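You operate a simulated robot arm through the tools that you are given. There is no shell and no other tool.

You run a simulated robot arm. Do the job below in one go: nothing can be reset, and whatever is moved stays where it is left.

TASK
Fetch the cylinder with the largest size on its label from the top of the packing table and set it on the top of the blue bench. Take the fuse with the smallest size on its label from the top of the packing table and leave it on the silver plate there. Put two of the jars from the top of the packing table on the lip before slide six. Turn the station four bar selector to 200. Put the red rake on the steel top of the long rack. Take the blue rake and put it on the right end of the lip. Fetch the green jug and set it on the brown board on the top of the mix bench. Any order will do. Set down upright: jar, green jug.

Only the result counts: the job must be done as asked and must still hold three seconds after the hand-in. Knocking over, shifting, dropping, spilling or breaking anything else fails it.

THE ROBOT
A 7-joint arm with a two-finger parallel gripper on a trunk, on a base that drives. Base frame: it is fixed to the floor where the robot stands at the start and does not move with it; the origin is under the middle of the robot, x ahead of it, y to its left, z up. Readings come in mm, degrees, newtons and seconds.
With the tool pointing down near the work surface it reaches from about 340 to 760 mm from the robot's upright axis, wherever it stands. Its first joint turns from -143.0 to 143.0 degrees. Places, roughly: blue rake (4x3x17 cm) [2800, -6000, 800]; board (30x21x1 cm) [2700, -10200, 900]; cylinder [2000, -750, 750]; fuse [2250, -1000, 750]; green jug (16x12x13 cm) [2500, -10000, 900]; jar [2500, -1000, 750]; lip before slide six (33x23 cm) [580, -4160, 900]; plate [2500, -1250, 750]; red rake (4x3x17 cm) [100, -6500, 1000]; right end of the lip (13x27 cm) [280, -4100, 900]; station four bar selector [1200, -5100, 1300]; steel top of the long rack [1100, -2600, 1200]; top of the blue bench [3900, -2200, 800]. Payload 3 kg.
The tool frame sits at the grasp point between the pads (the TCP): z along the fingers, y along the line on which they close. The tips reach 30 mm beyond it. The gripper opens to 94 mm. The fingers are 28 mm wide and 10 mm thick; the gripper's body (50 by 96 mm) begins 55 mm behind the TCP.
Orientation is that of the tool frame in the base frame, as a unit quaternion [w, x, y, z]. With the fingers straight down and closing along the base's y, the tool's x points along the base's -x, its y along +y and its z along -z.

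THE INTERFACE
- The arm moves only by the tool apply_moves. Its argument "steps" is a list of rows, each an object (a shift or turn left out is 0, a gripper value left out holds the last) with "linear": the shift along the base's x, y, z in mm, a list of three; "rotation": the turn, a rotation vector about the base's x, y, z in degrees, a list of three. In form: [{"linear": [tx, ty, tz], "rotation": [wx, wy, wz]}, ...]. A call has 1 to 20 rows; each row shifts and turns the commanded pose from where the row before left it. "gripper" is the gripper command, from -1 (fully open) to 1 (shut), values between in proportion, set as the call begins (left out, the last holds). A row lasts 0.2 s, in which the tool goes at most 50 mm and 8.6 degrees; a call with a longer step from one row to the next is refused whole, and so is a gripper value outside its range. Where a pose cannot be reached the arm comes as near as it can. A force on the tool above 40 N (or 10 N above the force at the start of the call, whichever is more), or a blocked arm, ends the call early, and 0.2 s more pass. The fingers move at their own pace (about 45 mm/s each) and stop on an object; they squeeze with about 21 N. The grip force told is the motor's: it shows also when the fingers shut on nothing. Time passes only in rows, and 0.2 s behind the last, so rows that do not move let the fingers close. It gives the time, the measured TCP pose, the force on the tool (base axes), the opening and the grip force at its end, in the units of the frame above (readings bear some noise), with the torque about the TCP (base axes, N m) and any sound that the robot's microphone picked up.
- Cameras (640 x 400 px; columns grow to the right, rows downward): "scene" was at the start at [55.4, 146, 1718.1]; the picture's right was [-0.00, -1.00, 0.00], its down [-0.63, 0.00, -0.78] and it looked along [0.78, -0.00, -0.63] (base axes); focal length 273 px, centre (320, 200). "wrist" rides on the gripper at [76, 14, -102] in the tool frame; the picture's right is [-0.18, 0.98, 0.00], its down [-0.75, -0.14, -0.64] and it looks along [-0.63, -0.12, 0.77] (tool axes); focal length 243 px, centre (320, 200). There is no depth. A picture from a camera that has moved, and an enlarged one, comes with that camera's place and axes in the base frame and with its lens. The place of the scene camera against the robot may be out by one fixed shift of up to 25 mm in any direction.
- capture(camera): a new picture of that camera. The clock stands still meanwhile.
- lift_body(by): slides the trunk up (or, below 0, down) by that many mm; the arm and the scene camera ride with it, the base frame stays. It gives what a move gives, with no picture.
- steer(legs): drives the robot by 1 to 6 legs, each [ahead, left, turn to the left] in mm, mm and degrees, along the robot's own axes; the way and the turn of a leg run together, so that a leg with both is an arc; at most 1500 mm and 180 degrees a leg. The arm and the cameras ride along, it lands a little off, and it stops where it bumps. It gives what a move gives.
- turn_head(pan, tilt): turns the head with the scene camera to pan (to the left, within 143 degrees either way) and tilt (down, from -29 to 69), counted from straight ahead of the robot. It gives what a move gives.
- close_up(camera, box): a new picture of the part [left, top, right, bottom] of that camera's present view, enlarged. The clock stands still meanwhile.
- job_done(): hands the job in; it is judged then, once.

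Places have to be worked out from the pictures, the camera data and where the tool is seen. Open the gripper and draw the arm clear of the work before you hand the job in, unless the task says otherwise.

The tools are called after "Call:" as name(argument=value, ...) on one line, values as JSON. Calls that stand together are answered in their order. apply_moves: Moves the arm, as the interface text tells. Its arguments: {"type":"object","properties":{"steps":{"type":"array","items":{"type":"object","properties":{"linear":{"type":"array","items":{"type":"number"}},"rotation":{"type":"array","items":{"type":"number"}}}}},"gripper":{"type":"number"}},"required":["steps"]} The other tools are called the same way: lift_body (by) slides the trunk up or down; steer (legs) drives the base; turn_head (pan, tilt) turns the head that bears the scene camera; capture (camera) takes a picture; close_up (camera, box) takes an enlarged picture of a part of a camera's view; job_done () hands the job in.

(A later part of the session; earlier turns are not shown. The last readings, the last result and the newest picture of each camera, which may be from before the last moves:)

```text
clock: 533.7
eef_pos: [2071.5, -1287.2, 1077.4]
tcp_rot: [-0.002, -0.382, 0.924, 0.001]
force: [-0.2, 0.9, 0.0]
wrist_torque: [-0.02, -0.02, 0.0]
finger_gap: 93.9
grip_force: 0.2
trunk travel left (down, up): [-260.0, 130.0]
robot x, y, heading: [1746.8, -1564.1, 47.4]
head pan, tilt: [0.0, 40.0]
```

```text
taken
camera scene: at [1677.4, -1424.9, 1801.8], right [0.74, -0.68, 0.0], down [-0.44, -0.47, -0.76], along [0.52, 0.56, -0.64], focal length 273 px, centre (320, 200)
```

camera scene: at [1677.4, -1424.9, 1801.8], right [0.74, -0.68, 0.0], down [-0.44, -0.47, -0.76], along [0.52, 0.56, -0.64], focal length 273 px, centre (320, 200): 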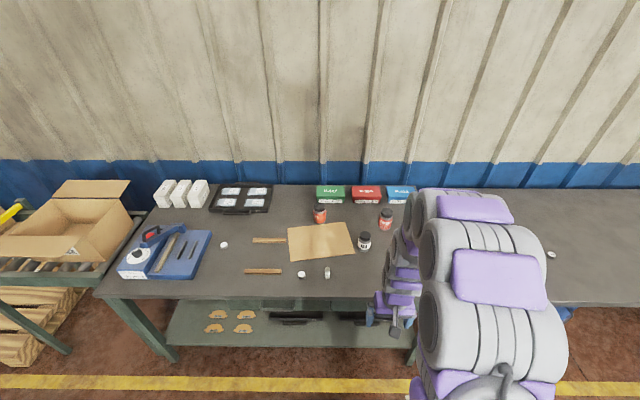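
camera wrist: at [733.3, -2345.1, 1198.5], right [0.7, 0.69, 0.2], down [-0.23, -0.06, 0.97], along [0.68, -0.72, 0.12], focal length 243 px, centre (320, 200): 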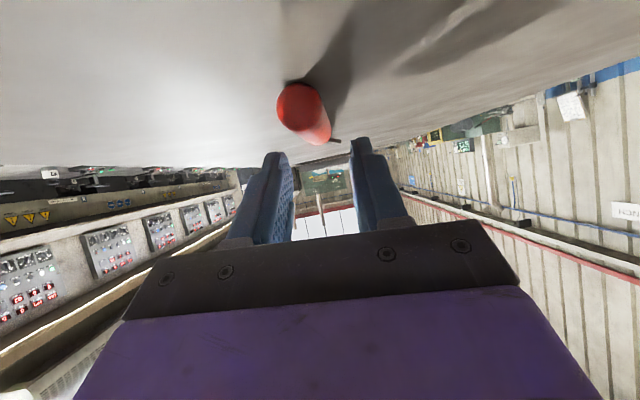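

Back before the table. Plan: set M4 temporarily aside at the right, turn and drag the sheet to the front edge, put it back on its slats, restore the glue jar and 25 A fuse, then carry M4 to the lip. First move in closer.

Call:
steer(legs=[[0, -56, 1.2], [285, 0, 0]])

Call:
capture(camera="wrist")

Call:
turn_head(pan=0, tilt=50)

Call:
capture(camera="scene")

```text
clock: 536.2
eef_pos: [2296.9, -1098.2, 1075.9]
tcp_rot: [0.0, -0.39, 0.921, -0.002]
force: [0.6, 1.4, 0.4]
wrist_torque: [0.01, -0.06, 0.0]
finger_gap: 94.0
grip_force: 0.1
trunk travel left (down, up): [-260.0, 130.0]
robot x, y, heading: [1973.7, -1387.0, 48.6]
head pan, tilt: [0.0, 40.0]
```

```text
taken
camera wrist: at [2233.0, -1143.4, 1178.5], right [-0.58, 0.82, 0.0], down [0.63, 0.45, 0.64], along [0.52, 0.37, -0.77], focal length 243 px, centre (320, 200)
```

wrist: 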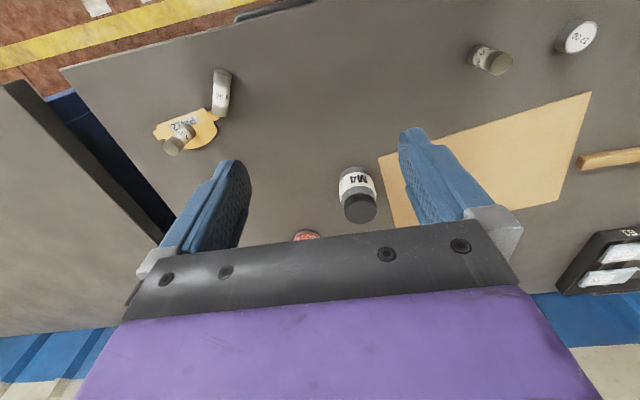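

```text
clock: 536.9
eef_pos: [2304.2, -1109.7, 1076.6]
tcp_rot: [0.0, -0.388, 0.922, 0.002]
force: [0.5, -0.6, -0.5]
wrist_torque: [0.04, 0.04, 0.01]
finger_gap: 94.0
grip_force: 0.1
trunk travel left (down, up): [-260.0, 130.0]
robot x, y, heading: [1980.5, -1392.1, 48.3]
head pan, tilt: [0.0, 50.0]
```

```text
taken
camera scene: at [1939.8, -1287.0, 1790.5], right [0.75, -0.67, -0.03], down [-0.52, -0.56, -0.64], along [0.41, 0.49, -0.77], focal length 273 px, centre (320, 200)
```

scene: 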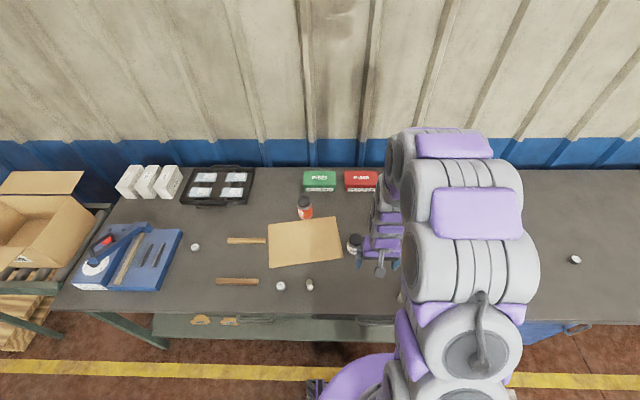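

The camera axes hint at a slight tilt of the robot; I'll check that the base has settled.

Call:
apply_moves(steps=[{}, {}, {}, {}])

Call:
close_up(camera="scene", box=[220, 180, 400, 310])

```text
clock: 537.9
eef_pos: [2277.7, -1085.2, 1078.6]
tcp_rot: [0.005, -0.391, 0.92, -0.011]
force: [-0.4, 0.9, -0.2]
wrist_torque: [-0.06, 0.01, 0.02]
finger_gap: 93.9
grip_force: 0.0
trunk travel left (down, up): [-260.0, 130.0]
robot x, y, heading: [1973.8, -1382.5, 48.5]
head pan, tilt: [0.0, 50.0]
```

```text
3.08 times, centred on (310, 245) of scene
camera zoom: at [1906.8, -1257.6, 1788.4], right [0.75, -0.67, -0.01], down [-0.51, -0.57, -0.64], along [0.42, 0.48, -0.77], focal length 839 px, centre (351, 62)
```

zoom: 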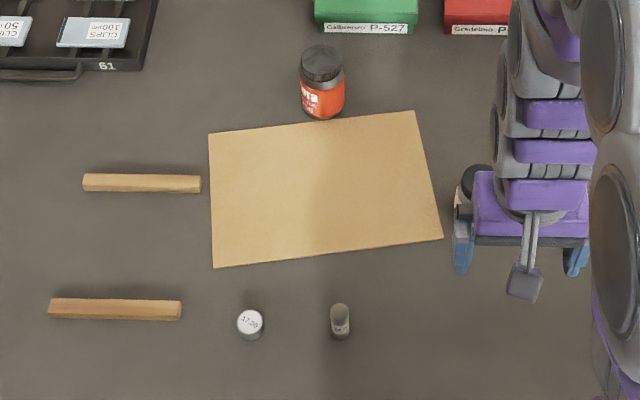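

The upper body is swaying a little after the drive. I'll wait for it to settle and lower the trunk for stability.

Call:
apply_moves(steps=[{}, {}, {}, {}, {}, {}, {}, {}, {}, {}])

Call:
apply_moves(steps=[{}, {}])

Call:
apply_moves(steps=[{}, {}])

```text
clock: 540.1
eef_pos: [2297.8, -1101.9, 1076.8]
tcp_rot: [0.001, -0.388, 0.921, -0.001]
force: [-0.3, -0.6, -0.4]
wrist_torque: [0.06, -0.03, 0.01]
finger_gap: 93.8
grip_force: 0.1
trunk travel left (down, up): [-260.0, 130.0]
robot x, y, heading: [1979.4, -1390.8, 48.5]
head pan, tilt: [0.0, 50.0]
```

```text
clock: 540.7
eef_pos: [2270.8, -1078.3, 1078.3]
tcp_rot: [0.006, -0.392, 0.92, -0.013]
force: [-0.1, 0.1, 0.0]
wrist_torque: [-0.05, -0.01, 0.03]
finger_gap: 94.1
grip_force: 0.1
trunk travel left (down, up): [-260.0, 130.0]
robot x, y, heading: [1972.7, -1387.5, 48.4]
head pan, tilt: [0.0, 50.0]
```

```text
clock: 541.3
eef_pos: [2279.9, -1085.8, 1078.4]
tcp_rot: [0.004, -0.391, 0.92, -0.009]
force: [-0.4, 0.1, 0.6]
wrist_torque: [-0.01, -0.04, 0.0]
finger_gap: 94.2
grip_force: 0.0
trunk travel left (down, up): [-260.0, 130.0]
robot x, y, heading: [1978.0, -1384.9, 48.5]
head pan, tilt: [0.0, 50.0]
```

Call:
lift_body(by=-85)

Call:
apply_moves(steps=[{}, {}])

Call:
apply_moves(steps=[{}, {}])

Call:
capture(camera="scene")

```text
clock: 542.5
eef_pos: [2283.8, -1090.6, 992.4]
tcp_rot: [0.004, -0.39, 0.921, -0.008]
force: [0.2, -0.4, 0.5]
wrist_torque: [0.01, 0.03, -0.02]
finger_gap: 93.9
grip_force: 0.1
trunk travel left (down, up): [-175.0, 215.0]
robot x, y, heading: [1971.9, -1389.5, 48.5]
head pan, tilt: [0.0, 50.0]
```

```text
clock: 543.1
eef_pos: [2275.2, -1083.4, 991.9]
tcp_rot: [0.005, -0.391, 0.92, -0.011]
force: [-0.8, -0.4, -0.5]
wrist_torque: [-0.01, -0.02, 0.02]
finger_gap: 94.2
grip_force: 0.1
trunk travel left (down, up): [-175.0, 215.0]
robot x, y, heading: [1976.4, -1383.1, 48.4]
head pan, tilt: [0.0, 50.0]
```

```text
clock: 543.7
eef_pos: [2286.5, -1093.8, 992.8]
tcp_rot: [0.002, -0.389, 0.921, -0.006]
force: [0.1, -0.1, 0.4]
wrist_torque: [-0.01, -0.02, -0.02]
finger_gap: 93.9
grip_force: 0.0
trunk travel left (down, up): [-175.0, 215.0]
robot x, y, heading: [1975.5, -1384.6, 48.3]
head pan, tilt: [0.0, 50.0]
```

```text
taken
camera scene: at [1906.3, -1257.6, 1703.2], right [0.75, -0.66, -0.01], down [-0.51, -0.57, -0.64], along [0.42, 0.48, -0.77], focal length 273 px, centre (320, 200)
```

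scene: 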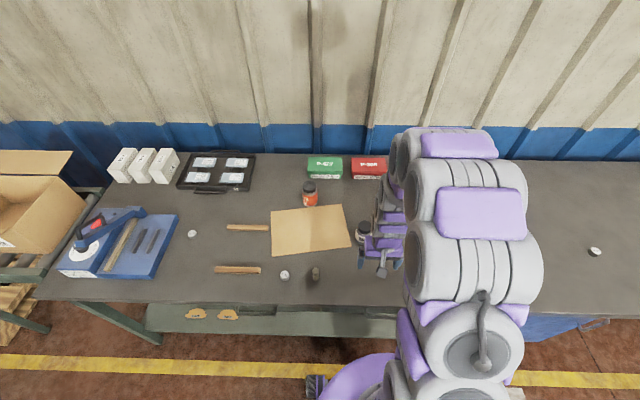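

The sway is dying down. Waiting a few more seconds.

Call:
apply_moves(steps=[{}, {}, {}, {}, {}, {}, {}, {}, {}, {}, {}, {}, {}, {}, {}, {}, {}, {}, {}, {}])

Call:
apply_moves(steps=[{}, {}])

Call:
apply_moves(steps=[{}, {}])

Call:
capture(camera="wrist")

```text
clock: 547.9
eef_pos: [2283.5, -1091.3, 993.2]
tcp_rot: [0.003, -0.39, 0.921, -0.008]
force: [0.1, -1.0, 0.0]
wrist_torque: [-0.01, -0.02, 0.01]
finger_gap: 93.7
grip_force: 0.1
trunk travel left (down, up): [-175.0, 215.0]
robot x, y, heading: [1975.7, -1389.0, 48.5]
head pan, tilt: [0.0, 50.0]
```

```text
clock: 548.5
eef_pos: [2284.1, -1090.2, 993.3]
tcp_rot: [0.002, -0.39, 0.921, -0.007]
force: [-0.1, -0.7, -1.4]
wrist_torque: [0.04, 0.03, 0.01]
finger_gap: 94.2
grip_force: 0.0
trunk travel left (down, up): [-175.0, 215.0]
robot x, y, heading: [1977.5, -1386.1, 48.3]
head pan, tilt: [0.0, 50.0]
```

```text
clock: 549.1
eef_pos: [2284.6, -1092.3, 991.7]
tcp_rot: [0.003, -0.39, 0.921, -0.009]
force: [-0.2, 0.1, -0.3]
wrist_torque: [0.02, -0.01, -0.01]
finger_gap: 94.0
grip_force: 0.1
trunk travel left (down, up): [-175.0, 215.0]
robot x, y, heading: [1974.7, -1386.2, 48.6]
head pan, tilt: [0.0, 50.0]
```

```text
taken
camera wrist: at [2218.8, -1134.0, 1094.7], right [-0.58, 0.82, -0.02], down [0.62, 0.45, 0.64], along [0.53, 0.36, -0.76], focal length 243 px, centre (320, 200)
```

wrist: 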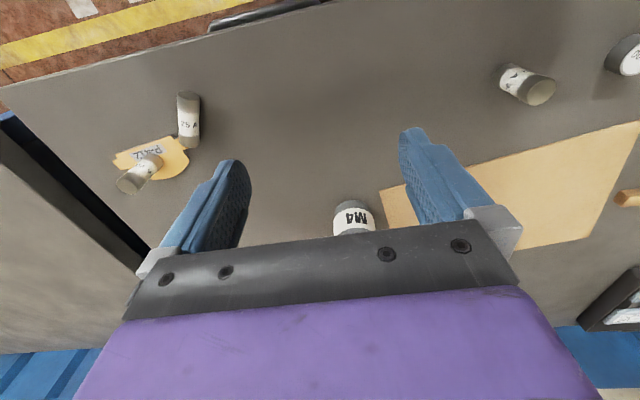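

Settled now. Moving above M4 (about [2391,-951]).

Call:
apply_moves(steps=[{"linear": [26.7, 35, 3]}, {"linear": [26.7, 35, 3]}, {"linear": [26.7, 35, 2]}, {"linear": [26.7, 35, 0]}, {}, {}], gripper=-0.75)

Call:
capture(camera="wrist")

```text
clock: 550.5
eef_pos: [2390.7, -947.9, 998.5]
tcp_rot: [0.003, -0.39, 0.921, -0.008]
force: [-0.1, 0.2, 0.6]
wrist_torque: [0.04, 0.0, 0.0]
finger_gap: 82.4
grip_force: 0.1
trunk travel left (down, up): [-175.0, 215.0]
robot x, y, heading: [1976.1, -1383.9, 48.5]
head pan, tilt: [0.0, 50.0]
```

```text
taken
camera wrist: at [2325.7, -992.1, 1100.9], right [-0.58, 0.82, -0.02], down [0.62, 0.45, 0.64], along [0.53, 0.36, -0.76], focal length 243 px, centre (320, 200)
```

wrist: 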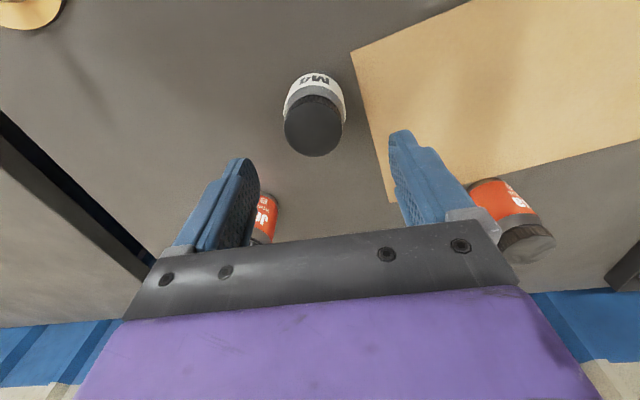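

M4 is nearly centred; correcting (+7,-1) and descending to 862.

Call:
apply_moves(steps=[{"linear": [7, -1, -35]}, {"linear": [0, 0, -35]}, {"linear": [0, 0, -35]}, {"linear": [0, 0, -20]}, {"linear": [0, 0, -11]}, {}])

Call:
capture(camera="wrist")

```text
clock: 551.9
eef_pos: [2398.1, -950.3, 865.3]
tcp_rot: [0.003, -0.39, 0.921, -0.008]
force: [-0.1, 0.2, -0.4]
wrist_torque: [0.0, 0.0, -0.04]
finger_gap: 82.1
grip_force: 0.1
trunk travel left (down, up): [-175.0, 215.0]
robot x, y, heading: [1975.1, -1384.0, 48.3]
head pan, tilt: [0.0, 50.0]
```

```text
taken
camera wrist: at [2332.2, -994.5, 966.0], right [-0.58, 0.82, -0.02], down [0.62, 0.45, 0.64], along [0.53, 0.36, -0.76], focal length 243 px, centre (320, 200)
```

wrist: 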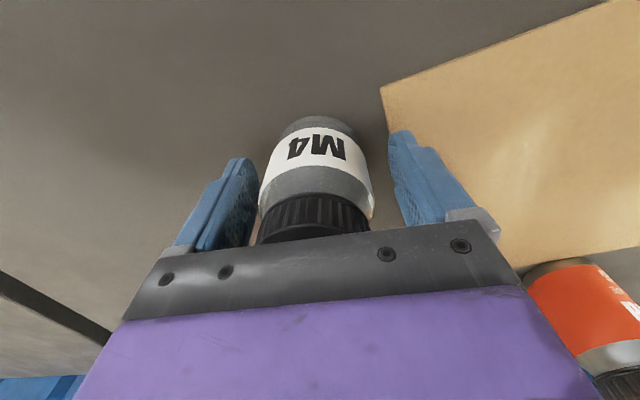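

Closing, lifting M4, and carrying it to the temporary spot near [2570,-1070].

Call:
apply_moves(steps=[{}, {}, {}, {}], gripper=1)

Call:
apply_moves(steps=[{"linear": [0, 0, 15]}, {"linear": [0, 0, 40]}, {"linear": [0, 0, 40]}, {"linear": [0, 0, 30]}, {"linear": [34.4, -24, 0]}, {"linear": [34.4, -24, 0]}, {"linear": [34.4, -24, 0]}, {"linear": [34.4, -24, 0]}, {"linear": [34.4, -24, 0]}, {}])

Call:
capture(camera="wrist")

```text
clock: 552.9
eef_pos: [2397.0, -951.7, 862.7]
tcp_rot: [0.004, -0.39, 0.921, -0.008]
force: [0.4, 1.3, 0.5]
wrist_torque: [0.03, 0.02, 0.01]
finger_gap: 60.3
grip_force: 20.7
trunk travel left (down, up): [-175.0, 215.0]
robot x, y, heading: [1976.0, -1387.1, 48.2]
head pan, tilt: [0.0, 50.0]
```

```text
clock: 555.1
eef_pos: [2572.8, -1071.4, 989.0]
tcp_rot: [0.003, -0.39, 0.921, -0.007]
force: [0.8, 0.5, -1.3]
wrist_torque: [0.01, 0.0, 0.03]
finger_gap: 59.9
grip_force: 20.9
trunk travel left (down, up): [-175.0, 215.0]
robot x, y, heading: [1978.6, -1389.5, 48.5]
head pan, tilt: [0.0, 50.0]
```

```text
taken
camera wrist: at [2507.7, -1115.6, 1090.5], right [-0.58, 0.82, -0.02], down [0.62, 0.45, 0.64], along [0.53, 0.36, -0.76], focal length 243 px, centre (320, 200)
```

wrist: 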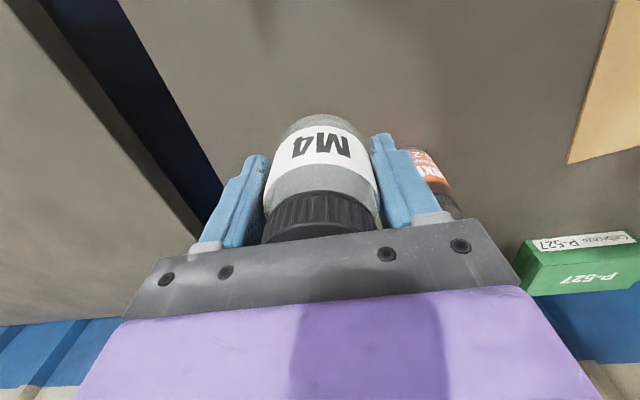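

Lowering M4 to the table here.

Call:
apply_moves(steps=[{"linear": [0, 0, -40]}, {"linear": [0, 0, -40]}, {"linear": [0, 0, -30]}, {"linear": [0, 0, -11]}, {"linear": [0, 0, -3]}, {}])

Call:
apply_moves(steps=[{"linear": [0, 0, -2]}, {"linear": [0, 0, -2]}, {}])

```text
clock: 556.5
eef_pos: [2570.2, -1072.1, 863.3]
tcp_rot: [0.004, -0.39, 0.921, -0.008]
force: [-0.3, 0.0, -2.0]
wrist_torque: [0.01, 0.04, 0.03]
finger_gap: 59.8
grip_force: 21.1
trunk travel left (down, up): [-175.0, 215.0]
robot x, y, heading: [1974.3, -1383.1, 48.2]
head pan, tilt: [0.0, 50.0]
```

```text
clock: 557.3
eef_pos: [2570.9, -1072.2, 862.0]
tcp_rot: [0.005, -0.39, 0.921, -0.008]
force: [3.2, 2.8, 11.9]
wrist_torque: [0.33, 0.02, -0.11]
finger_gap: 59.0
grip_force: 21.2
trunk travel left (down, up): [-175.0, 215.0]
robot x, y, heading: [1976.5, -1385.4, 48.4]
head pan, tilt: [0.0, 50.0]
```

M4 is down (12 N contact). Releasing and rising.

Call:
apply_moves(steps=[{"linear": [0, 0, 1]}, {}, {}, {}], gripper=-0.75)

Call:
apply_moves(steps=[{"linear": [0, 0, 20]}, {"linear": [0, 0, 40]}, {"linear": [0, 0, 40]}, {"linear": [0, 0, 40]}, {}])

Call:
capture(camera="wrist")

```text
clock: 558.3
eef_pos: [2570.0, -1072.3, 860.7]
tcp_rot: [0.003, -0.39, 0.921, -0.007]
force: [0.3, 0.0, 0.7]
wrist_torque: [-0.02, 0.0, 0.03]
finger_gap: 82.3
grip_force: 0.1
trunk travel left (down, up): [-175.0, 215.0]
robot x, y, heading: [1976.1, -1382.1, 48.5]
head pan, tilt: [0.0, 50.0]
```

```text
clock: 559.5
eef_pos: [2569.7, -1069.8, 1000.3]
tcp_rot: [0.003, -0.389, 0.921, -0.007]
force: [0.0, 0.1, -0.8]
wrist_torque: [0.0, 0.03, 0.03]
finger_gap: 82.2
grip_force: 0.0
trunk travel left (down, up): [-175.0, 215.0]
robot x, y, heading: [1976.2, -1383.1, 48.4]
head pan, tilt: [0.0, 50.0]
```

```text
taken
camera wrist: at [2504.2, -1113.2, 1102.4], right [-0.58, 0.82, -0.02], down [0.62, 0.45, 0.64], along [0.53, 0.36, -0.76], focal length 243 px, centre (320, 200)
```

wrist: 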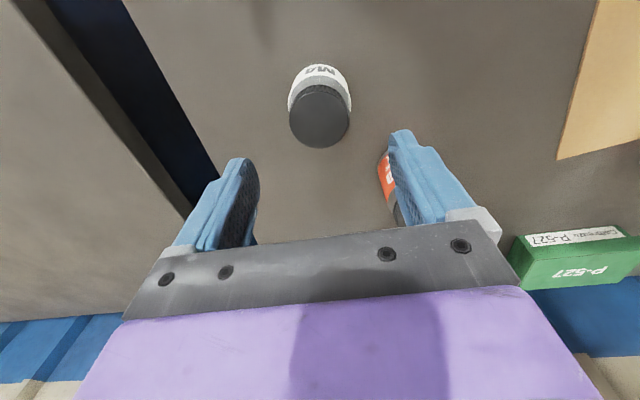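

M4 is set aside. Now moving above the sheet's centre to measure it.

Call:
apply_moves(steps=[{"linear": [-32, 33, 0]}, {"linear": [-32, 33, 0]}, {"linear": [-32, 33, 0]}, {"linear": [-32, 33, 0]}, {"linear": [-32, 33, 0]}, {"linear": [-32, 33, 0]}, {"linear": [-32, 33, 0]}, {"linear": [-32, 33, 0]}, {"linear": [-33, 33, 0]}, {}], gripper=-1)

Call:
capture(camera="wrist")

Call:
capture(camera="scene")

```text
clock: 561.7
eef_pos: [2280.1, -772.9, 1002.0]
tcp_rot: [0.004, -0.39, 0.921, -0.008]
force: [-0.4, -0.3, -0.2]
wrist_torque: [0.03, 0.01, 0.01]
finger_gap: 94.0
grip_force: 0.1
trunk travel left (down, up): [-175.0, 215.0]
robot x, y, heading: [1977.1, -1386.4, 48.5]
head pan, tilt: [0.0, 50.0]
```

```text
taken
camera wrist: at [2214.5, -816.5, 1102.4], right [-0.58, 0.82, -0.02], down [0.62, 0.45, 0.64], along [0.53, 0.36, -0.76], focal length 243 px, centre (320, 200)
```

wrist: 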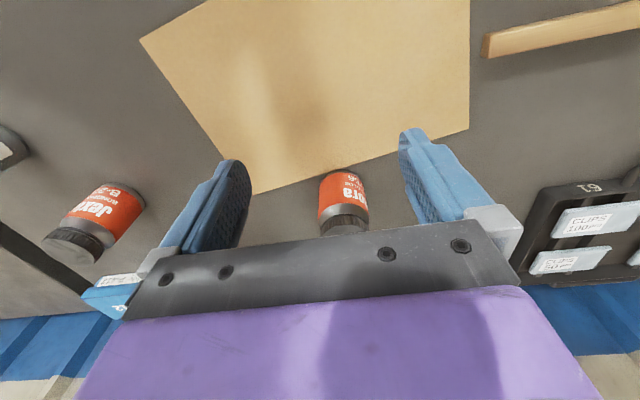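

```text
taken
camera scene: at [1897.1, -1247.3, 1702.1], right [0.75, -0.66, 0.0], down [-0.51, -0.58, -0.64], along [0.43, 0.48, -0.77], focal length 273 px, centre (320, 200)
```

scene: 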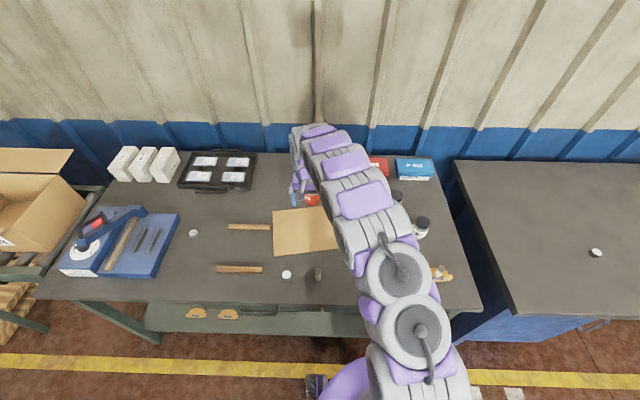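

The sheet's centre is confirmed at about [2280,-775]. I'll press both open fingertips on it gently and try dragging it toward the robot/right.

Call:
apply_moves(steps=[{"linear": [0, 0, -45]}, {"linear": [0, 0, -45]}, {"linear": [0, 0, -40]}, {"linear": [0, 0, -12]}, {}])

Call:
apply_moves(steps=[{"linear": [0, 0, -3]}, {"linear": [0, 0, -2]}, {"linear": [0, 0, -2]}, {}])

Call:
apply_moves(steps=[{"linear": [0, 0, -1.5]}, {"linear": [0, 0, -1.5]}, {}])

```text
clock: 562.9
eef_pos: [2281.8, -773.2, 858.6]
tcp_rot: [0.004, -0.389, 0.921, -0.009]
force: [0.3, 0.5, 0.7]
wrist_torque: [-0.01, -0.03, 0.02]
finger_gap: 94.0
grip_force: 0.0
trunk travel left (down, up): [-175.0, 215.0]
robot x, y, heading: [1977.6, -1386.8, 48.3]
head pan, tilt: [0.0, 50.0]
```

```text
clock: 563.9
eef_pos: [2280.5, -775.3, 855.0]
tcp_rot: [0.004, -0.39, 0.921, -0.008]
force: [1.6, 1.4, 17.5]
wrist_torque: [0.61, 0.63, -0.03]
finger_gap: 93.6
grip_force: 0.0
trunk travel left (down, up): [-175.0, 215.0]
robot x, y, heading: [1977.8, -1387.3, 48.7]
head pan, tilt: [0.0, 50.0]
```

```text
clock: 564.8
eef_pos: [2279.7, -773.2, 855.5]
tcp_rot: [0.006, -0.39, 0.921, -0.006]
force: [-1.7, -4.8, 22.2]
wrist_torque: [0.49, 0.96, 0.36]
finger_gap: 92.5
grip_force: 0.0
trunk travel left (down, up): [-175.0, 215.0]
robot x, y, heading: [1976.5, -1385.9, 48.3]
head pan, tilt: [0.0, 50.0]
stopped in row 3: the force on the tool passed its limit at 41 N (the readings are from after the stop); the commanded pose is now the measured one
```

Pressing at about 20 N. Trying a 30 mm drag toward the front right.

Call:
apply_moves(steps=[{"linear": [5.8, -8.2, 0]}, {"linear": [5.8, -8.2, 0]}, {"linear": [5.8, -8.2, 0]}, {}])

Call:
capture(camera="wrist")

```text
clock: 565.8
eef_pos: [2296.2, -798.7, 854.5]
tcp_rot: [0.007, -0.39, 0.921, -0.006]
force: [-5.3, 7.4, 35.7]
wrist_torque: [1.3, 1.59, -0.08]
finger_gap: 94.1
grip_force: 0.1
trunk travel left (down, up): [-175.0, 215.0]
robot x, y, heading: [1978.5, -1382.9, 48.4]
head pan, tilt: [0.0, 50.0]
```

```text
taken
camera wrist: at [2231.6, -842.2, 955.7], right [-0.58, 0.82, -0.01], down [0.62, 0.45, 0.65], along [0.54, 0.37, -0.76], focal length 243 px, centre (320, 200)
```

wrist: 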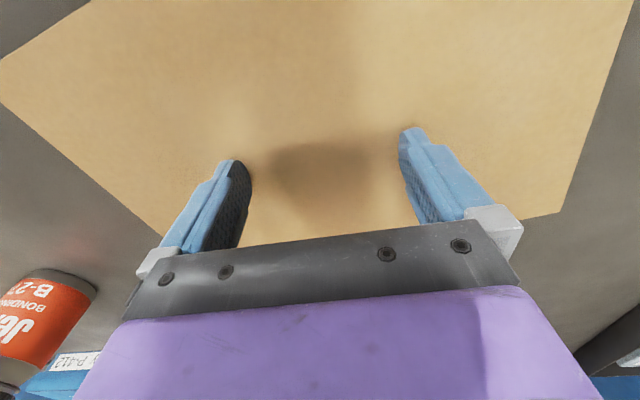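

The sheet follows the fingertips exactly. I'll ease the pressure a little and drag on toward the turning spot (another 145 mm).

Call:
apply_moves(steps=[{"linear": [0, 0, 2]}, {}])

Call:
apply_moves(steps=[{"linear": [7.1, -9.8, 0]}, {"linear": [7.1, -9.8, 0]}, {"linear": [7.1, -9.8, 0]}, {"linear": [7.1, -9.8, 0]}, {"linear": [7.1, -9.8, 0]}, {"linear": [7.1, -9.8, 0]}, {}])

Call:
capture(camera="wrist")

```text
clock: 566.4
eef_pos: [2296.6, -798.8, 855.3]
tcp_rot: [0.005, -0.39, 0.921, -0.008]
force: [-4.4, 5.5, 19.2]
wrist_torque: [0.85, 0.81, -0.14]
finger_gap: 94.2
grip_force: 0.0
trunk travel left (down, up): [-175.0, 215.0]
robot x, y, heading: [1975.0, -1384.7, 48.5]
head pan, tilt: [0.0, 50.0]
```

```text
clock: 568.0
eef_pos: [2339.6, -856.9, 854.2]
tcp_rot: [0.005, -0.39, 0.921, -0.007]
force: [-1.6, 2.7, 15.0]
wrist_torque: [0.5, 0.6, -0.02]
finger_gap: 94.2
grip_force: 0.0
trunk travel left (down, up): [-175.0, 215.0]
robot x, y, heading: [1980.5, -1386.3, 48.2]
head pan, tilt: [0.0, 50.0]
```

```text
taken
camera wrist: at [2274.7, -900.9, 956.2], right [-0.58, 0.82, -0.02], down [0.62, 0.45, 0.65], along [0.54, 0.37, -0.76], focal length 243 px, centre (320, 200)
```

wrist: 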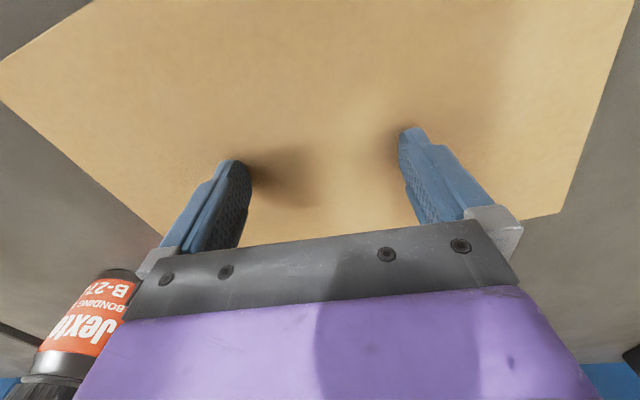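

Perfect adhesion. The glue jar B-2741 is near the sheet's corner path, so I'll stop translating after a small further shift and then rotate the sheet clockwise about its centre.

Call:
apply_moves(steps=[{"linear": [5, -10, -0.5]}, {"linear": [5, -10, -0.5]}, {}])

Call:
apply_moves(steps=[{"rotation": [0, 0, -5]}, {"rotation": [0, 0, -6]}, {"rotation": [0, 0, -7]}, {"rotation": [0, 0, -7]}, {"rotation": [0, 0, -7]}, {}])

Call:
capture(camera="wrist")

Call:
capture(camera="scene")

```text
clock: 568.8
eef_pos: [2352.1, -876.5, 853.9]
tcp_rot: [0.006, -0.39, 0.921, -0.006]
force: [-1.5, 6.4, 22.1]
wrist_torque: [0.9, 0.89, -0.17]
finger_gap: 94.0
grip_force: 0.0
trunk travel left (down, up): [-175.0, 215.0]
robot x, y, heading: [1976.9, -1387.7, 48.4]
head pan, tilt: [0.0, 50.0]
```

```text
clock: 570.1
eef_pos: [2348.9, -877.5, 854.0]
tcp_rot: [0.005, -0.12, 0.993, -0.007]
force: [-6.1, -5.8, 20.8]
wrist_torque: [0.83, 0.52, 0.3]
finger_gap: 91.9
grip_force: 0.1
trunk travel left (down, up): [-175.0, 215.0]
robot x, y, heading: [1977.3, -1383.8, 48.2]
head pan, tilt: [0.0, 50.0]
```

```text
taken
camera wrist: at [2270.9, -879.6, 955.9], right [-0.05, 1.0, -0.01], down [0.76, 0.05, 0.65], along [0.65, 0.02, -0.76], focal length 243 px, centre (320, 200)
```

wrist: 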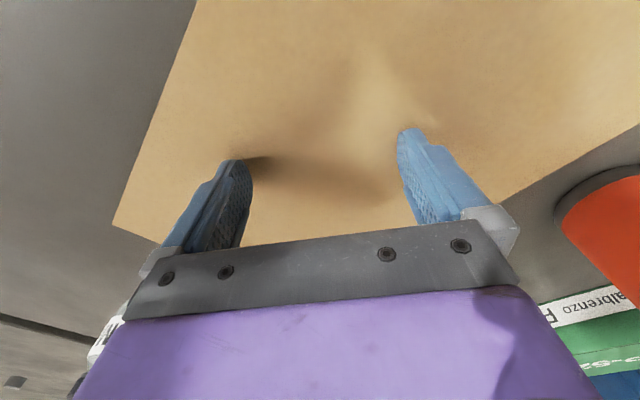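

```text
taken
camera scene: at [1895.2, -1253.0, 1702.6], right [0.75, -0.66, 0.0], down [-0.51, -0.57, -0.64], along [0.43, 0.48, -0.77], focal length 273 px, centre (320, 200)
```

scene: 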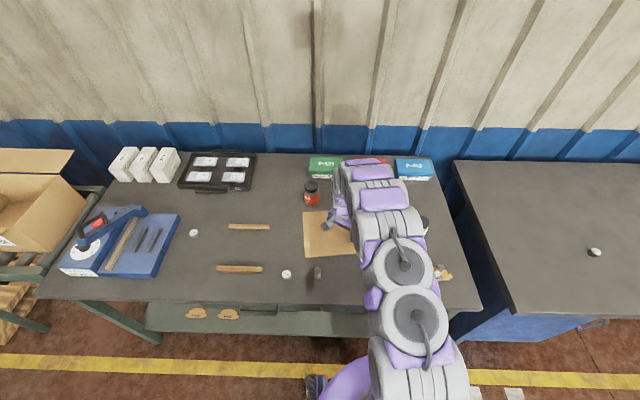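

Only one finger was actually pressing (torque shows a 1° tilt), so the sheet didn't turn. I'll lift slightly, turn back, level the tool, and press again at the sheet's centre.

Call:
apply_moves(steps=[{"linear": [0, 0, 8]}, {"rotation": [0, 0, 8]}, {"linear": [4, 7, 0], "rotation": [0, 0, 8]}, {"linear": [4, 7, 0], "rotation": [0, 0, 8]}, {"rotation": [0, 0, 8]}, {"rotation": [0.72, 0.74, 0]}, {}, {}])

Call:
apply_moves(steps=[{}, {}])

```text
clock: 572.0
eef_pos: [2358.8, -862.4, 860.5]
tcp_rot: [0.001, -0.39, 0.921, 0.002]
force: [-0.4, 0.2, 0.4]
wrist_torque: [0.02, 0.01, 0.01]
finger_gap: 94.0
grip_force: 0.1
trunk travel left (down, up): [-175.0, 215.0]
robot x, y, heading: [1976.3, -1386.2, 48.4]
head pan, tilt: [0.0, 50.0]
```

```text
clock: 572.5
eef_pos: [2358.3, -862.9, 861.2]
tcp_rot: [0.002, -0.39, 0.921, 0.001]
force: [0.1, -0.5, -1.1]
wrist_torque: [0.02, 0.03, 0.03]
finger_gap: 93.9
grip_force: 0.1
trunk travel left (down, up): [-175.0, 215.0]
robot x, y, heading: [1980.3, -1387.0, 48.4]
head pan, tilt: [0.0, 50.0]
```

Level now. Pressing down gently.

Call:
apply_moves(steps=[{"linear": [0, 0, -4]}, {"linear": [0, 0, -2]}, {"linear": [0, 0, -1.5]}, {"linear": [0, 0, -1]}, {}])

Call:
apply_moves(steps=[{"linear": [0, 0, -1]}, {"linear": [0, 0, -1]}, {}])

```text
clock: 573.8
eef_pos: [2358.8, -861.3, 853.7]
tcp_rot: [0.003, -0.39, 0.921, 0.002]
force: [-0.4, 0.4, 13.0]
wrist_torque: [-0.29, -0.22, -0.06]
finger_gap: 94.1
grip_force: 0.0
trunk travel left (down, up): [-175.0, 215.0]
robot x, y, heading: [1978.5, -1383.0, 48.6]
head pan, tilt: [0.0, 50.0]
```

```text
clock: 574.6
eef_pos: [2358.6, -861.8, 854.1]
tcp_rot: [0.005, -0.39, 0.921, 0.003]
force: [-2.8, -3.0, 21.8]
wrist_torque: [-0.72, -0.17, -0.17]
finger_gap: 93.8
grip_force: 0.0
trunk travel left (down, up): [-175.0, 215.0]
robot x, y, heading: [1970.6, -1389.2, 48.6]
head pan, tilt: [0.0, 50.0]
stopped in row 3: the force on the tool passed its limit at 41 N (the readings are from after the stop); the commanded pose is now the measured one
```

Both fingers press now (somewhat uneven). A tiny level correction, then rotate 18° clockwise and check that the sheet follows.

Call:
apply_moves(steps=[{"linear": [0, 0, 1], "rotation": [-0.18, -0.18, 0]}, {}])

Call:
apply_moves(steps=[{"rotation": [0, 0, -4]}, {"rotation": [0, 0, -5]}, {"rotation": [0, 0, -5]}, {"rotation": [0, 0, -4]}, {}])

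Call:
capture(camera="wrist")

```text
clock: 575.2
eef_pos: [2359.9, -859.7, 853.7]
tcp_rot: [0.006, -0.39, 0.921, 0.001]
force: [-2.8, 3.3, 20.3]
wrist_torque: [0.22, 0.52, -0.04]
finger_gap: 94.1
grip_force: 0.1
trunk travel left (down, up): [-175.0, 215.0]
robot x, y, heading: [1974.5, -1387.0, 48.4]
head pan, tilt: [0.0, 50.0]
```

```text
clock: 576.4
eef_pos: [2361.2, -863.3, 853.0]
tcp_rot: [0.006, -0.24, 0.971, 0.001]
force: [-3.5, -6.7, 24.6]
wrist_torque: [-0.01, 0.43, 0.16]
finger_gap: 93.0
grip_force: 0.1
trunk travel left (down, up): [-175.0, 215.0]
robot x, y, heading: [1971.2, -1389.3, 48.3]
head pan, tilt: [0.0, 50.0]
```

```text
taken
camera wrist: at [2284.8, -885.9, 955.1], right [-0.3, 0.96, 0.0], down [0.73, 0.22, 0.65], along [0.62, 0.19, -0.76], focal length 243 px, centre (320, 200)
```

wrist: 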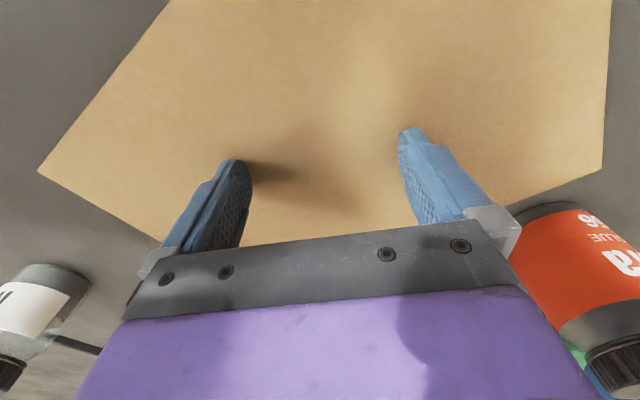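

The sheet again doesn't seem to have turned. I'll check with the scene camera before choosing another way.

Call:
close_up(camera="scene", box=[220, 170, 440, 300])

```text
2.91 times, centred on (330, 235) of scene
camera zoom: at [1896.2, -1254.2, 1702.8], right [0.75, -0.66, 0.0], down [-0.51, -0.57, -0.64], along [0.43, 0.48, -0.77], focal length 793 px, centre (291, 98)
```

zoom: 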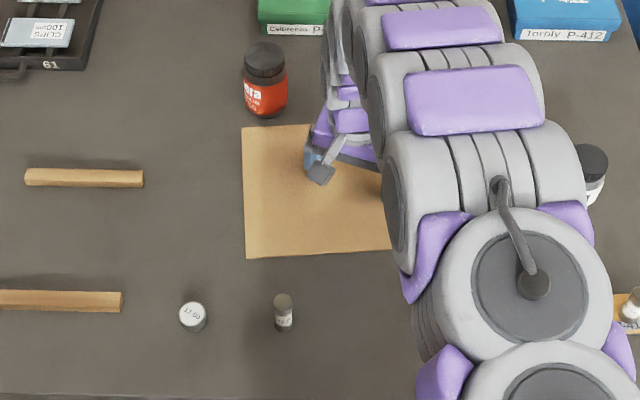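

B-2756's base is close to the sheet's north-west corner and blocks a clockwise turn. I'll drag the sheet about 45 mm further toward the front (still clear of the others) and try the turn there.

Call:
apply_moves(steps=[{"linear": [1, -9, -0.5]}, {"linear": [1, -9, 0]}, {"linear": [1, -9, 0]}, {"linear": [1, -9, 0]}, {"linear": [1, -8, 0]}, {}])

Call:
apply_moves(steps=[{"rotation": [0, 0, -4]}, {"rotation": [0, 0, -5]}, {"rotation": [0, 0, -5]}, {"rotation": [0, 0, -5]}, {}])

Call:
capture(camera="wrist")

Call:
close_up(camera="scene", box=[220, 170, 440, 300])

```text
clock: 577.8
eef_pos: [2363.8, -905.4, 854.3]
tcp_rot: [0.006, -0.241, 0.971, 0.001]
force: [-0.1, 11.0, 36.9]
wrist_torque: [0.67, 0.6, -0.23]
finger_gap: 93.2
grip_force: 0.1
trunk travel left (down, up): [-175.0, 215.0]
robot x, y, heading: [1977.5, -1389.7, 48.4]
head pan, tilt: [0.0, 50.0]
```

```text
clock: 579.0
eef_pos: [2363.5, -907.4, 852.8]
tcp_rot: [0.005, -0.076, 0.997, 0.0]
force: [-9.0, -7.6, 31.3]
wrist_torque: [0.31, 0.64, 0.3]
finger_gap: 92.3
grip_force: 0.0
trunk travel left (down, up): [-175.0, 215.0]
robot x, y, heading: [1972.1, -1387.9, 48.1]
head pan, tilt: [0.0, 50.0]
```

```text
taken
camera wrist: at [2284.2, -904.5, 955.0], right [0.03, 1.0, 0.0], down [0.76, -0.02, 0.65], along [0.65, -0.02, -0.76], focal length 243 px, centre (320, 200)
```

wrist: 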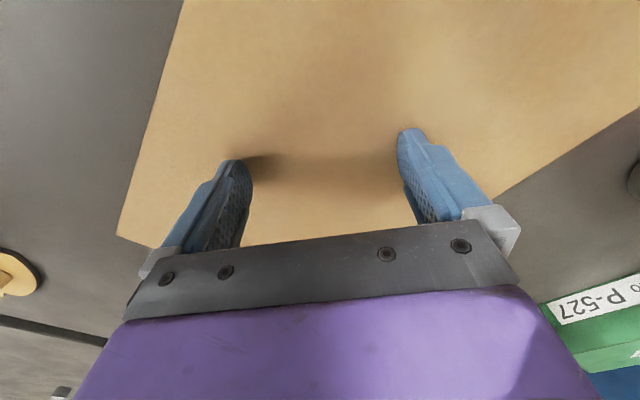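

```text
2.91 times, centred on (330, 235) of scene
camera zoom: at [1893.8, -1255.1, 1702.8], right [0.75, -0.66, 0.0], down [-0.51, -0.57, -0.64], along [0.43, 0.48, -0.77], focal length 793 px, centre (291, 98)
```

zoom: 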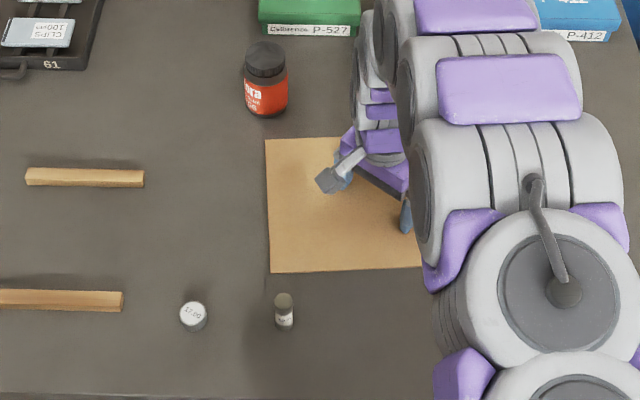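

Pressing can translate the sheet but not turn it (the contact works at its corners). New plan: drag it a bit further forward, then turn it by pushing its edge near the north-east corner with closed fingertips. First the drag.

Call:
apply_moves(steps=[{"linear": [-3, -10, 0]}, {"linear": [-3, -10, 0]}, {"linear": [-3, -10, 0]}, {"linear": [-3, -10, 0]}, {"linear": [-3, -10, 0]}, {"linear": [-3, -10, 0]}, {}])

Call:
apply_moves(steps=[{"linear": [0, 0, 15]}, {"linear": [0, 0, 40]}, {"linear": [0, 0, 40]}, {"linear": [10, 10, 30], "rotation": [0, 0, 8]}, {"linear": [20, 20, 0], "rotation": [0, 0, 8]}, {"linear": [20, 20, 0], "rotation": [0, 0, 8]}, {"linear": [20, 0, 0], "rotation": [0, 0, 8]}, {"linear": [20, 0, 0], "rotation": [0, 0, 5]}, {}])

Call:
capture(camera="wrist")

Call:
capture(camera="scene")

```text
clock: 580.6
eef_pos: [2347.7, -964.2, 853.6]
tcp_rot: [0.006, -0.078, 0.997, -0.001]
force: [4.6, 9.2, 35.5]
wrist_torque: [0.65, 0.21, -0.14]
finger_gap: 93.1
grip_force: 0.1
trunk travel left (down, up): [-175.0, 215.0]
robot x, y, heading: [1975.9, -1385.7, 48.5]
head pan, tilt: [0.0, 50.0]
```

```text
clock: 582.6
eef_pos: [2438.3, -914.5, 979.0]
tcp_rot: [0.005, -0.391, 0.92, 0.001]
force: [0.6, 0.2, -0.1]
wrist_torque: [0.0, 0.0, -0.03]
finger_gap: 93.9
grip_force: 0.1
trunk travel left (down, up): [-175.0, 215.0]
robot x, y, heading: [1975.4, -1389.7, 48.3]
head pan, tilt: [0.0, 50.0]
```

```text
taken
camera wrist: at [2374.0, -959.5, 1080.3], right [-0.58, 0.82, 0.0], down [0.62, 0.44, 0.65], along [0.53, 0.38, -0.76], focal length 243 px, centre (320, 200)
```

wrist: 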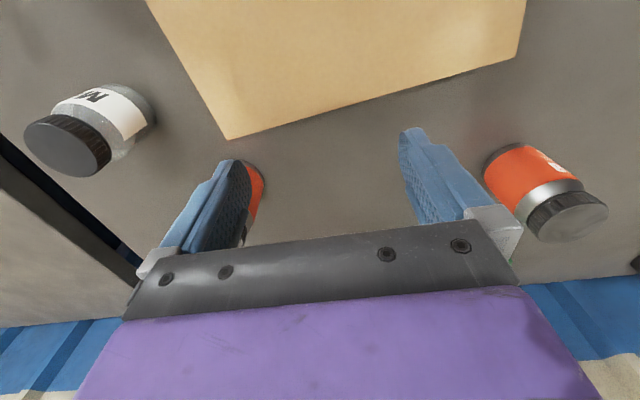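

```text
taken
camera scene: at [1899.8, -1250.0, 1702.5], right [0.75, -0.66, 0.0], down [-0.51, -0.57, -0.64], along [0.43, 0.48, -0.77], focal length 273 px, centre (320, 200)
```

scene: 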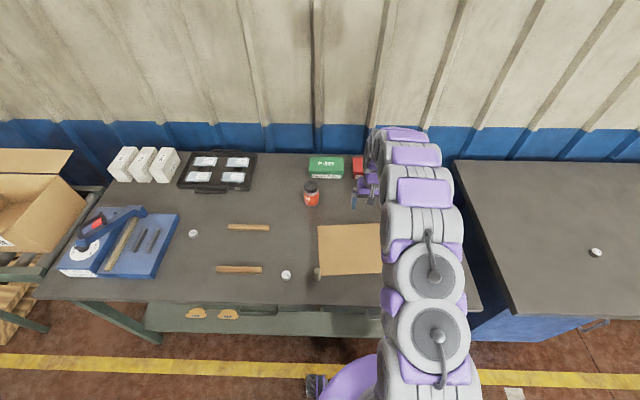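

The sheet's left corner is very near the 32 A fuse; checking closely.

Call:
close_up(camera="scene", box=[270, 210, 400, 300])

```text
4.44 times, centred on (335, 255) of scene
camera zoom: at [1899.8, -1250.0, 1702.5], right [0.75, -0.66, 0.0], down [-0.51, -0.57, -0.64], along [0.43, 0.48, -0.77], focal length 1212 px, centre (253, -44)
```

zoom: 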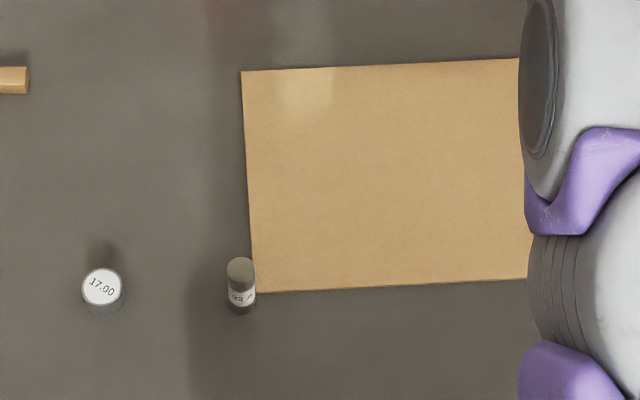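

The corner just touches the 32 A fuse, so I'll first move that fuse to a temporary safe spot (about [2240,-720]); it will be put back at its original place later. Moving above it.

Call:
apply_moves(steps=[{"linear": [-45, -6, 0]}, {"linear": [-45, -6, 0]}, {"linear": [-45, -6, 0]}, {"linear": [-45, -6, 0]}, {"linear": [-46, -6, 0]}, {"linear": [-46, -6, 0]}, {}, {}], gripper=-0.17)

Call:
capture(camera="wrist")

```text
clock: 584.4
eef_pos: [2163.7, -949.9, 978.7]
tcp_rot: [0.004, -0.391, 0.921, 0.001]
force: [0.6, -0.6, -1.1]
wrist_torque: [0.01, 0.0, 0.01]
finger_gap: 54.9
grip_force: 0.1
trunk travel left (down, up): [-175.0, 215.0]
robot x, y, heading: [1974.8, -1384.3, 48.3]
head pan, tilt: [0.0, 50.0]
```

```text
taken
camera wrist: at [2100.0, -995.9, 1080.0], right [-0.58, 0.82, 0.0], down [0.62, 0.44, 0.65], along [0.53, 0.38, -0.76], focal length 243 px, centre (320, 200)
```

wrist: 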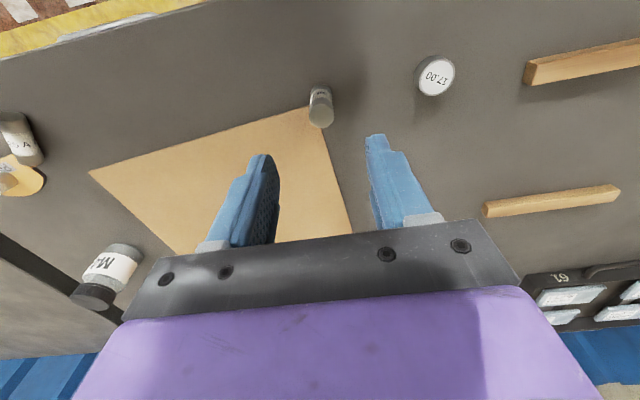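

Fuse 32 A is right under the tool. Descend to 864 (tips clear of the sheet) and grip.

Call:
apply_moves(steps=[{"linear": [-1, 1, -40]}, {"linear": [0, 0, -40]}, {"linear": [0, 0, -25]}, {"linear": [0, 0, -9]}, {}])

Call:
apply_moves(steps=[{}, {}, {}, {}], gripper=1)

Call:
apply_moves(steps=[{"linear": [0, 0, 10]}, {"linear": [0, 0, 30]}, {"linear": [0, 0, 40]}, {"linear": [12, 38, 0]}, {"linear": [12, 38, 0]}, {"linear": [13, 38, 0]}, {"linear": [13, 38, 0]}, {"linear": [13, 38, 0]}, {"linear": [13, 38, 0]}, {}])

Call:
capture(camera="wrist")

```text
clock: 585.6
eef_pos: [2163.9, -949.0, 861.6]
tcp_rot: [0.005, -0.389, 0.921, 0.001]
force: [0.9, 0.1, 0.3]
wrist_torque: [-0.03, 0.01, 0.01]
finger_gap: 55.0
grip_force: 0.1
trunk travel left (down, up): [-175.0, 215.0]
robot x, y, heading: [1977.6, -1385.1, 48.2]
head pan, tilt: [0.0, 50.0]
```

```text
clock: 586.6
eef_pos: [2163.1, -949.0, 863.2]
tcp_rot: [0.005, -0.39, 0.921, 0.0]
force: [0.7, -0.8, 0.7]
wrist_torque: [-0.01, -0.01, -0.02]
finger_gap: 20.4
grip_force: 21.5
trunk travel left (down, up): [-175.0, 215.0]
robot x, y, heading: [1977.1, -1385.5, 48.5]
head pan, tilt: [0.0, 50.0]
```

```text
clock: 588.8
eef_pos: [2241.2, -720.4, 941.5]
tcp_rot: [0.005, -0.389, 0.921, 0.001]
force: [0.2, -0.7, -0.1]
wrist_torque: [-0.03, 0.01, 0.02]
finger_gap: 20.6
grip_force: 20.9
trunk travel left (down, up): [-175.0, 215.0]
robot x, y, heading: [1974.7, -1388.1, 48.4]
head pan, tilt: [0.0, 50.0]
```

```text
taken
camera wrist: at [2176.3, -766.2, 1043.3], right [-0.58, 0.82, 0.0], down [0.62, 0.44, 0.65], along [0.53, 0.38, -0.76], focal length 243 px, centre (320, 200)
```

wrist: 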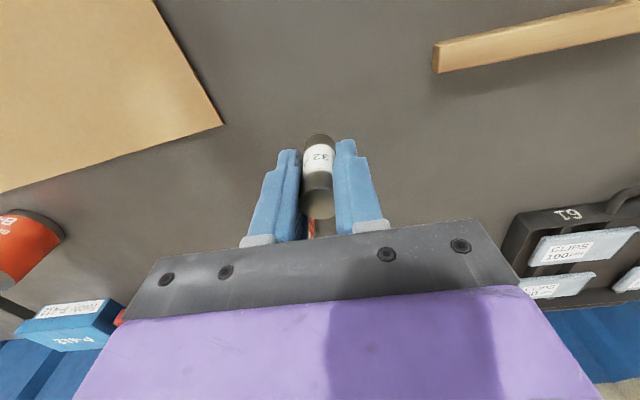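

Lowering the 32 A fuse at the temporary spot.

Call:
apply_moves(steps=[{"linear": [0, 0, -35]}, {"linear": [0, 0, -30]}, {"linear": [0, 0, -9]}, {"linear": [0, 0, -3]}, {}])

Call:
apply_moves(steps=[{"linear": [0, 0, -1.5]}, {"linear": [0, 0, -1.5]}, {}])

```text
clock: 590.0
eef_pos: [2240.7, -722.0, 865.6]
tcp_rot: [0.005, -0.39, 0.921, 0.002]
force: [-0.7, -0.1, 6.4]
wrist_torque: [0.15, 0.13, -0.02]
finger_gap: 20.6
grip_force: 21.0
trunk travel left (down, up): [-175.0, 215.0]
robot x, y, heading: [1972.6, -1383.5, 48.7]
head pan, tilt: [0.0, 50.0]
```

```text
clock: 590.8
eef_pos: [2240.0, -721.4, 864.2]
tcp_rot: [0.007, -0.39, 0.921, 0.0]
force: [0.8, 0.8, 13.1]
wrist_torque: [0.21, 0.1, -0.05]
finger_gap: 20.8
grip_force: 20.7
trunk travel left (down, up): [-175.0, 215.0]
robot x, y, heading: [1974.9, -1385.9, 48.4]
head pan, tilt: [0.0, 50.0]
```

On the table. Releasing, rising, and then closing the fingers for the edge push.

Call:
apply_moves(steps=[{"linear": [0, 0, 1.5]}, {}, {}], gripper=-0.1)

Call:
apply_moves(steps=[{"linear": [0, 0, 15]}, {"linear": [0, 0, 40]}, {"linear": [0, 0, 40]}, {"linear": [0, 0, 20]}, {}])

Call:
apply_moves(steps=[{"linear": [39, -29, 0]}, {"linear": [39, -29, 0]}, {"linear": [39, -29, 0]}, {"linear": [39, -29, 0]}, {"linear": [39, -29, 0], "rotation": [0, 0, 3]}, {"linear": [39, -29, 0], "rotation": [0, 0, 2.5]}, {"linear": [39, -29, -10]}, {}], gripper=1)

Call:
capture(camera="wrist")

```text
clock: 591.6
eef_pos: [2239.1, -722.3, 864.4]
tcp_rot: [0.004, -0.39, 0.921, 0.001]
force: [0.0, -0.3, 0.0]
wrist_torque: [-0.02, 0.03, 0.01]
finger_gap: 51.6
grip_force: 0.0
trunk travel left (down, up): [-175.0, 215.0]
robot x, y, heading: [1978.6, -1389.3, 48.2]
head pan, tilt: [0.0, 50.0]
```

```text
clock: 592.8
eef_pos: [2239.0, -722.1, 980.5]
tcp_rot: [0.005, -0.39, 0.921, 0.001]
force: [0.1, 0.3, 0.3]
wrist_torque: [-0.01, 0.02, -0.04]
finger_gap: 51.8
grip_force: 0.0
trunk travel left (down, up): [-175.0, 215.0]
robot x, y, heading: [1973.6, -1386.4, 48.6]
head pan, tilt: [0.0, 50.0]
```

```text
clock: 594.6
eef_pos: [2512.2, -926.4, 971.4]
tcp_rot: [0.004, -0.434, 0.901, 0.002]
force: [-0.6, -0.2, -1.2]
wrist_torque: [-0.01, 0.0, 0.01]
finger_gap: 0.1
grip_force: 20.8
trunk travel left (down, up): [-175.0, 215.0]
robot x, y, heading: [1973.1, -1387.2, 48.4]
head pan, tilt: [0.0, 50.0]
```

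```text
taken
camera wrist: at [2452.5, -977.4, 1072.6], right [-0.65, 0.76, 0.0], down [0.58, 0.5, 0.65], along [0.49, 0.43, -0.76], focal length 243 px, centre (320, 200)
```

wrist: 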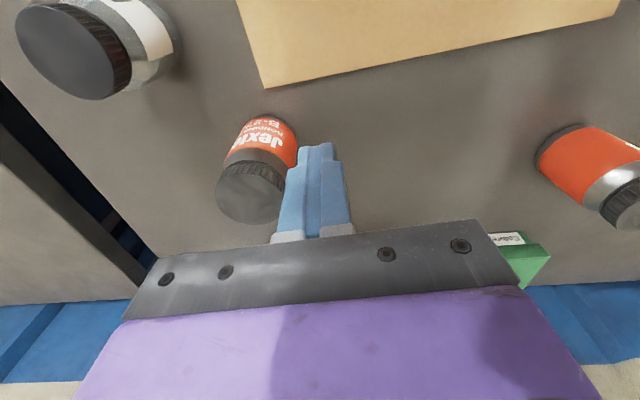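

The closed fingers are about 19 mm behind the sheet's north edge, clear of B-2741. Descending to just above the table top.

Call:
apply_moves(steps=[{"linear": [0, 0, -45]}, {"linear": [0, 0, -45]}, {"linear": [0, 0, -20]}, {}])

Call:
apply_moves(steps=[{"linear": [0, 0, -4]}, {"linear": [0, 0, -2]}, {"linear": [0, 0, -1]}, {}])

```text
clock: 595.6
eef_pos: [2513.7, -923.7, 866.8]
tcp_rot: [0.013, -0.434, 0.901, 0.002]
force: [-2.7, -6.7, 31.1]
wrist_torque: [-0.05, -1.7, -0.28]
finger_gap: 0.0
grip_force: 20.9
trunk travel left (down, up): [-175.0, 215.0]
robot x, y, heading: [1974.4, -1387.4, 48.0]
head pan, tilt: [0.0, 50.0]
stopped in row 4: the force on the tool passed its limit at 43 N (the readings are from after the stop); the commanded pose is now the measured one
```

```text
clock: 595.9
eef_pos: [2514.2, -923.2, 866.7]
tcp_rot: [0.016, -0.435, 0.9, 0.003]
force: [-8.1, -7.2, 31.8]
wrist_torque: [0.01, -1.95, -0.38]
finger_gap: 0.0
grip_force: 21.2
trunk travel left (down, up): [-175.0, 215.0]
robot x, y, heading: [1978.7, -1384.1, 48.5]
head pan, tilt: [0.0, 50.0]
stopped in row 1: the force on the tool passed its limit at 47 N (the readings are from after the stop); the commanded pose is now the measured one
```

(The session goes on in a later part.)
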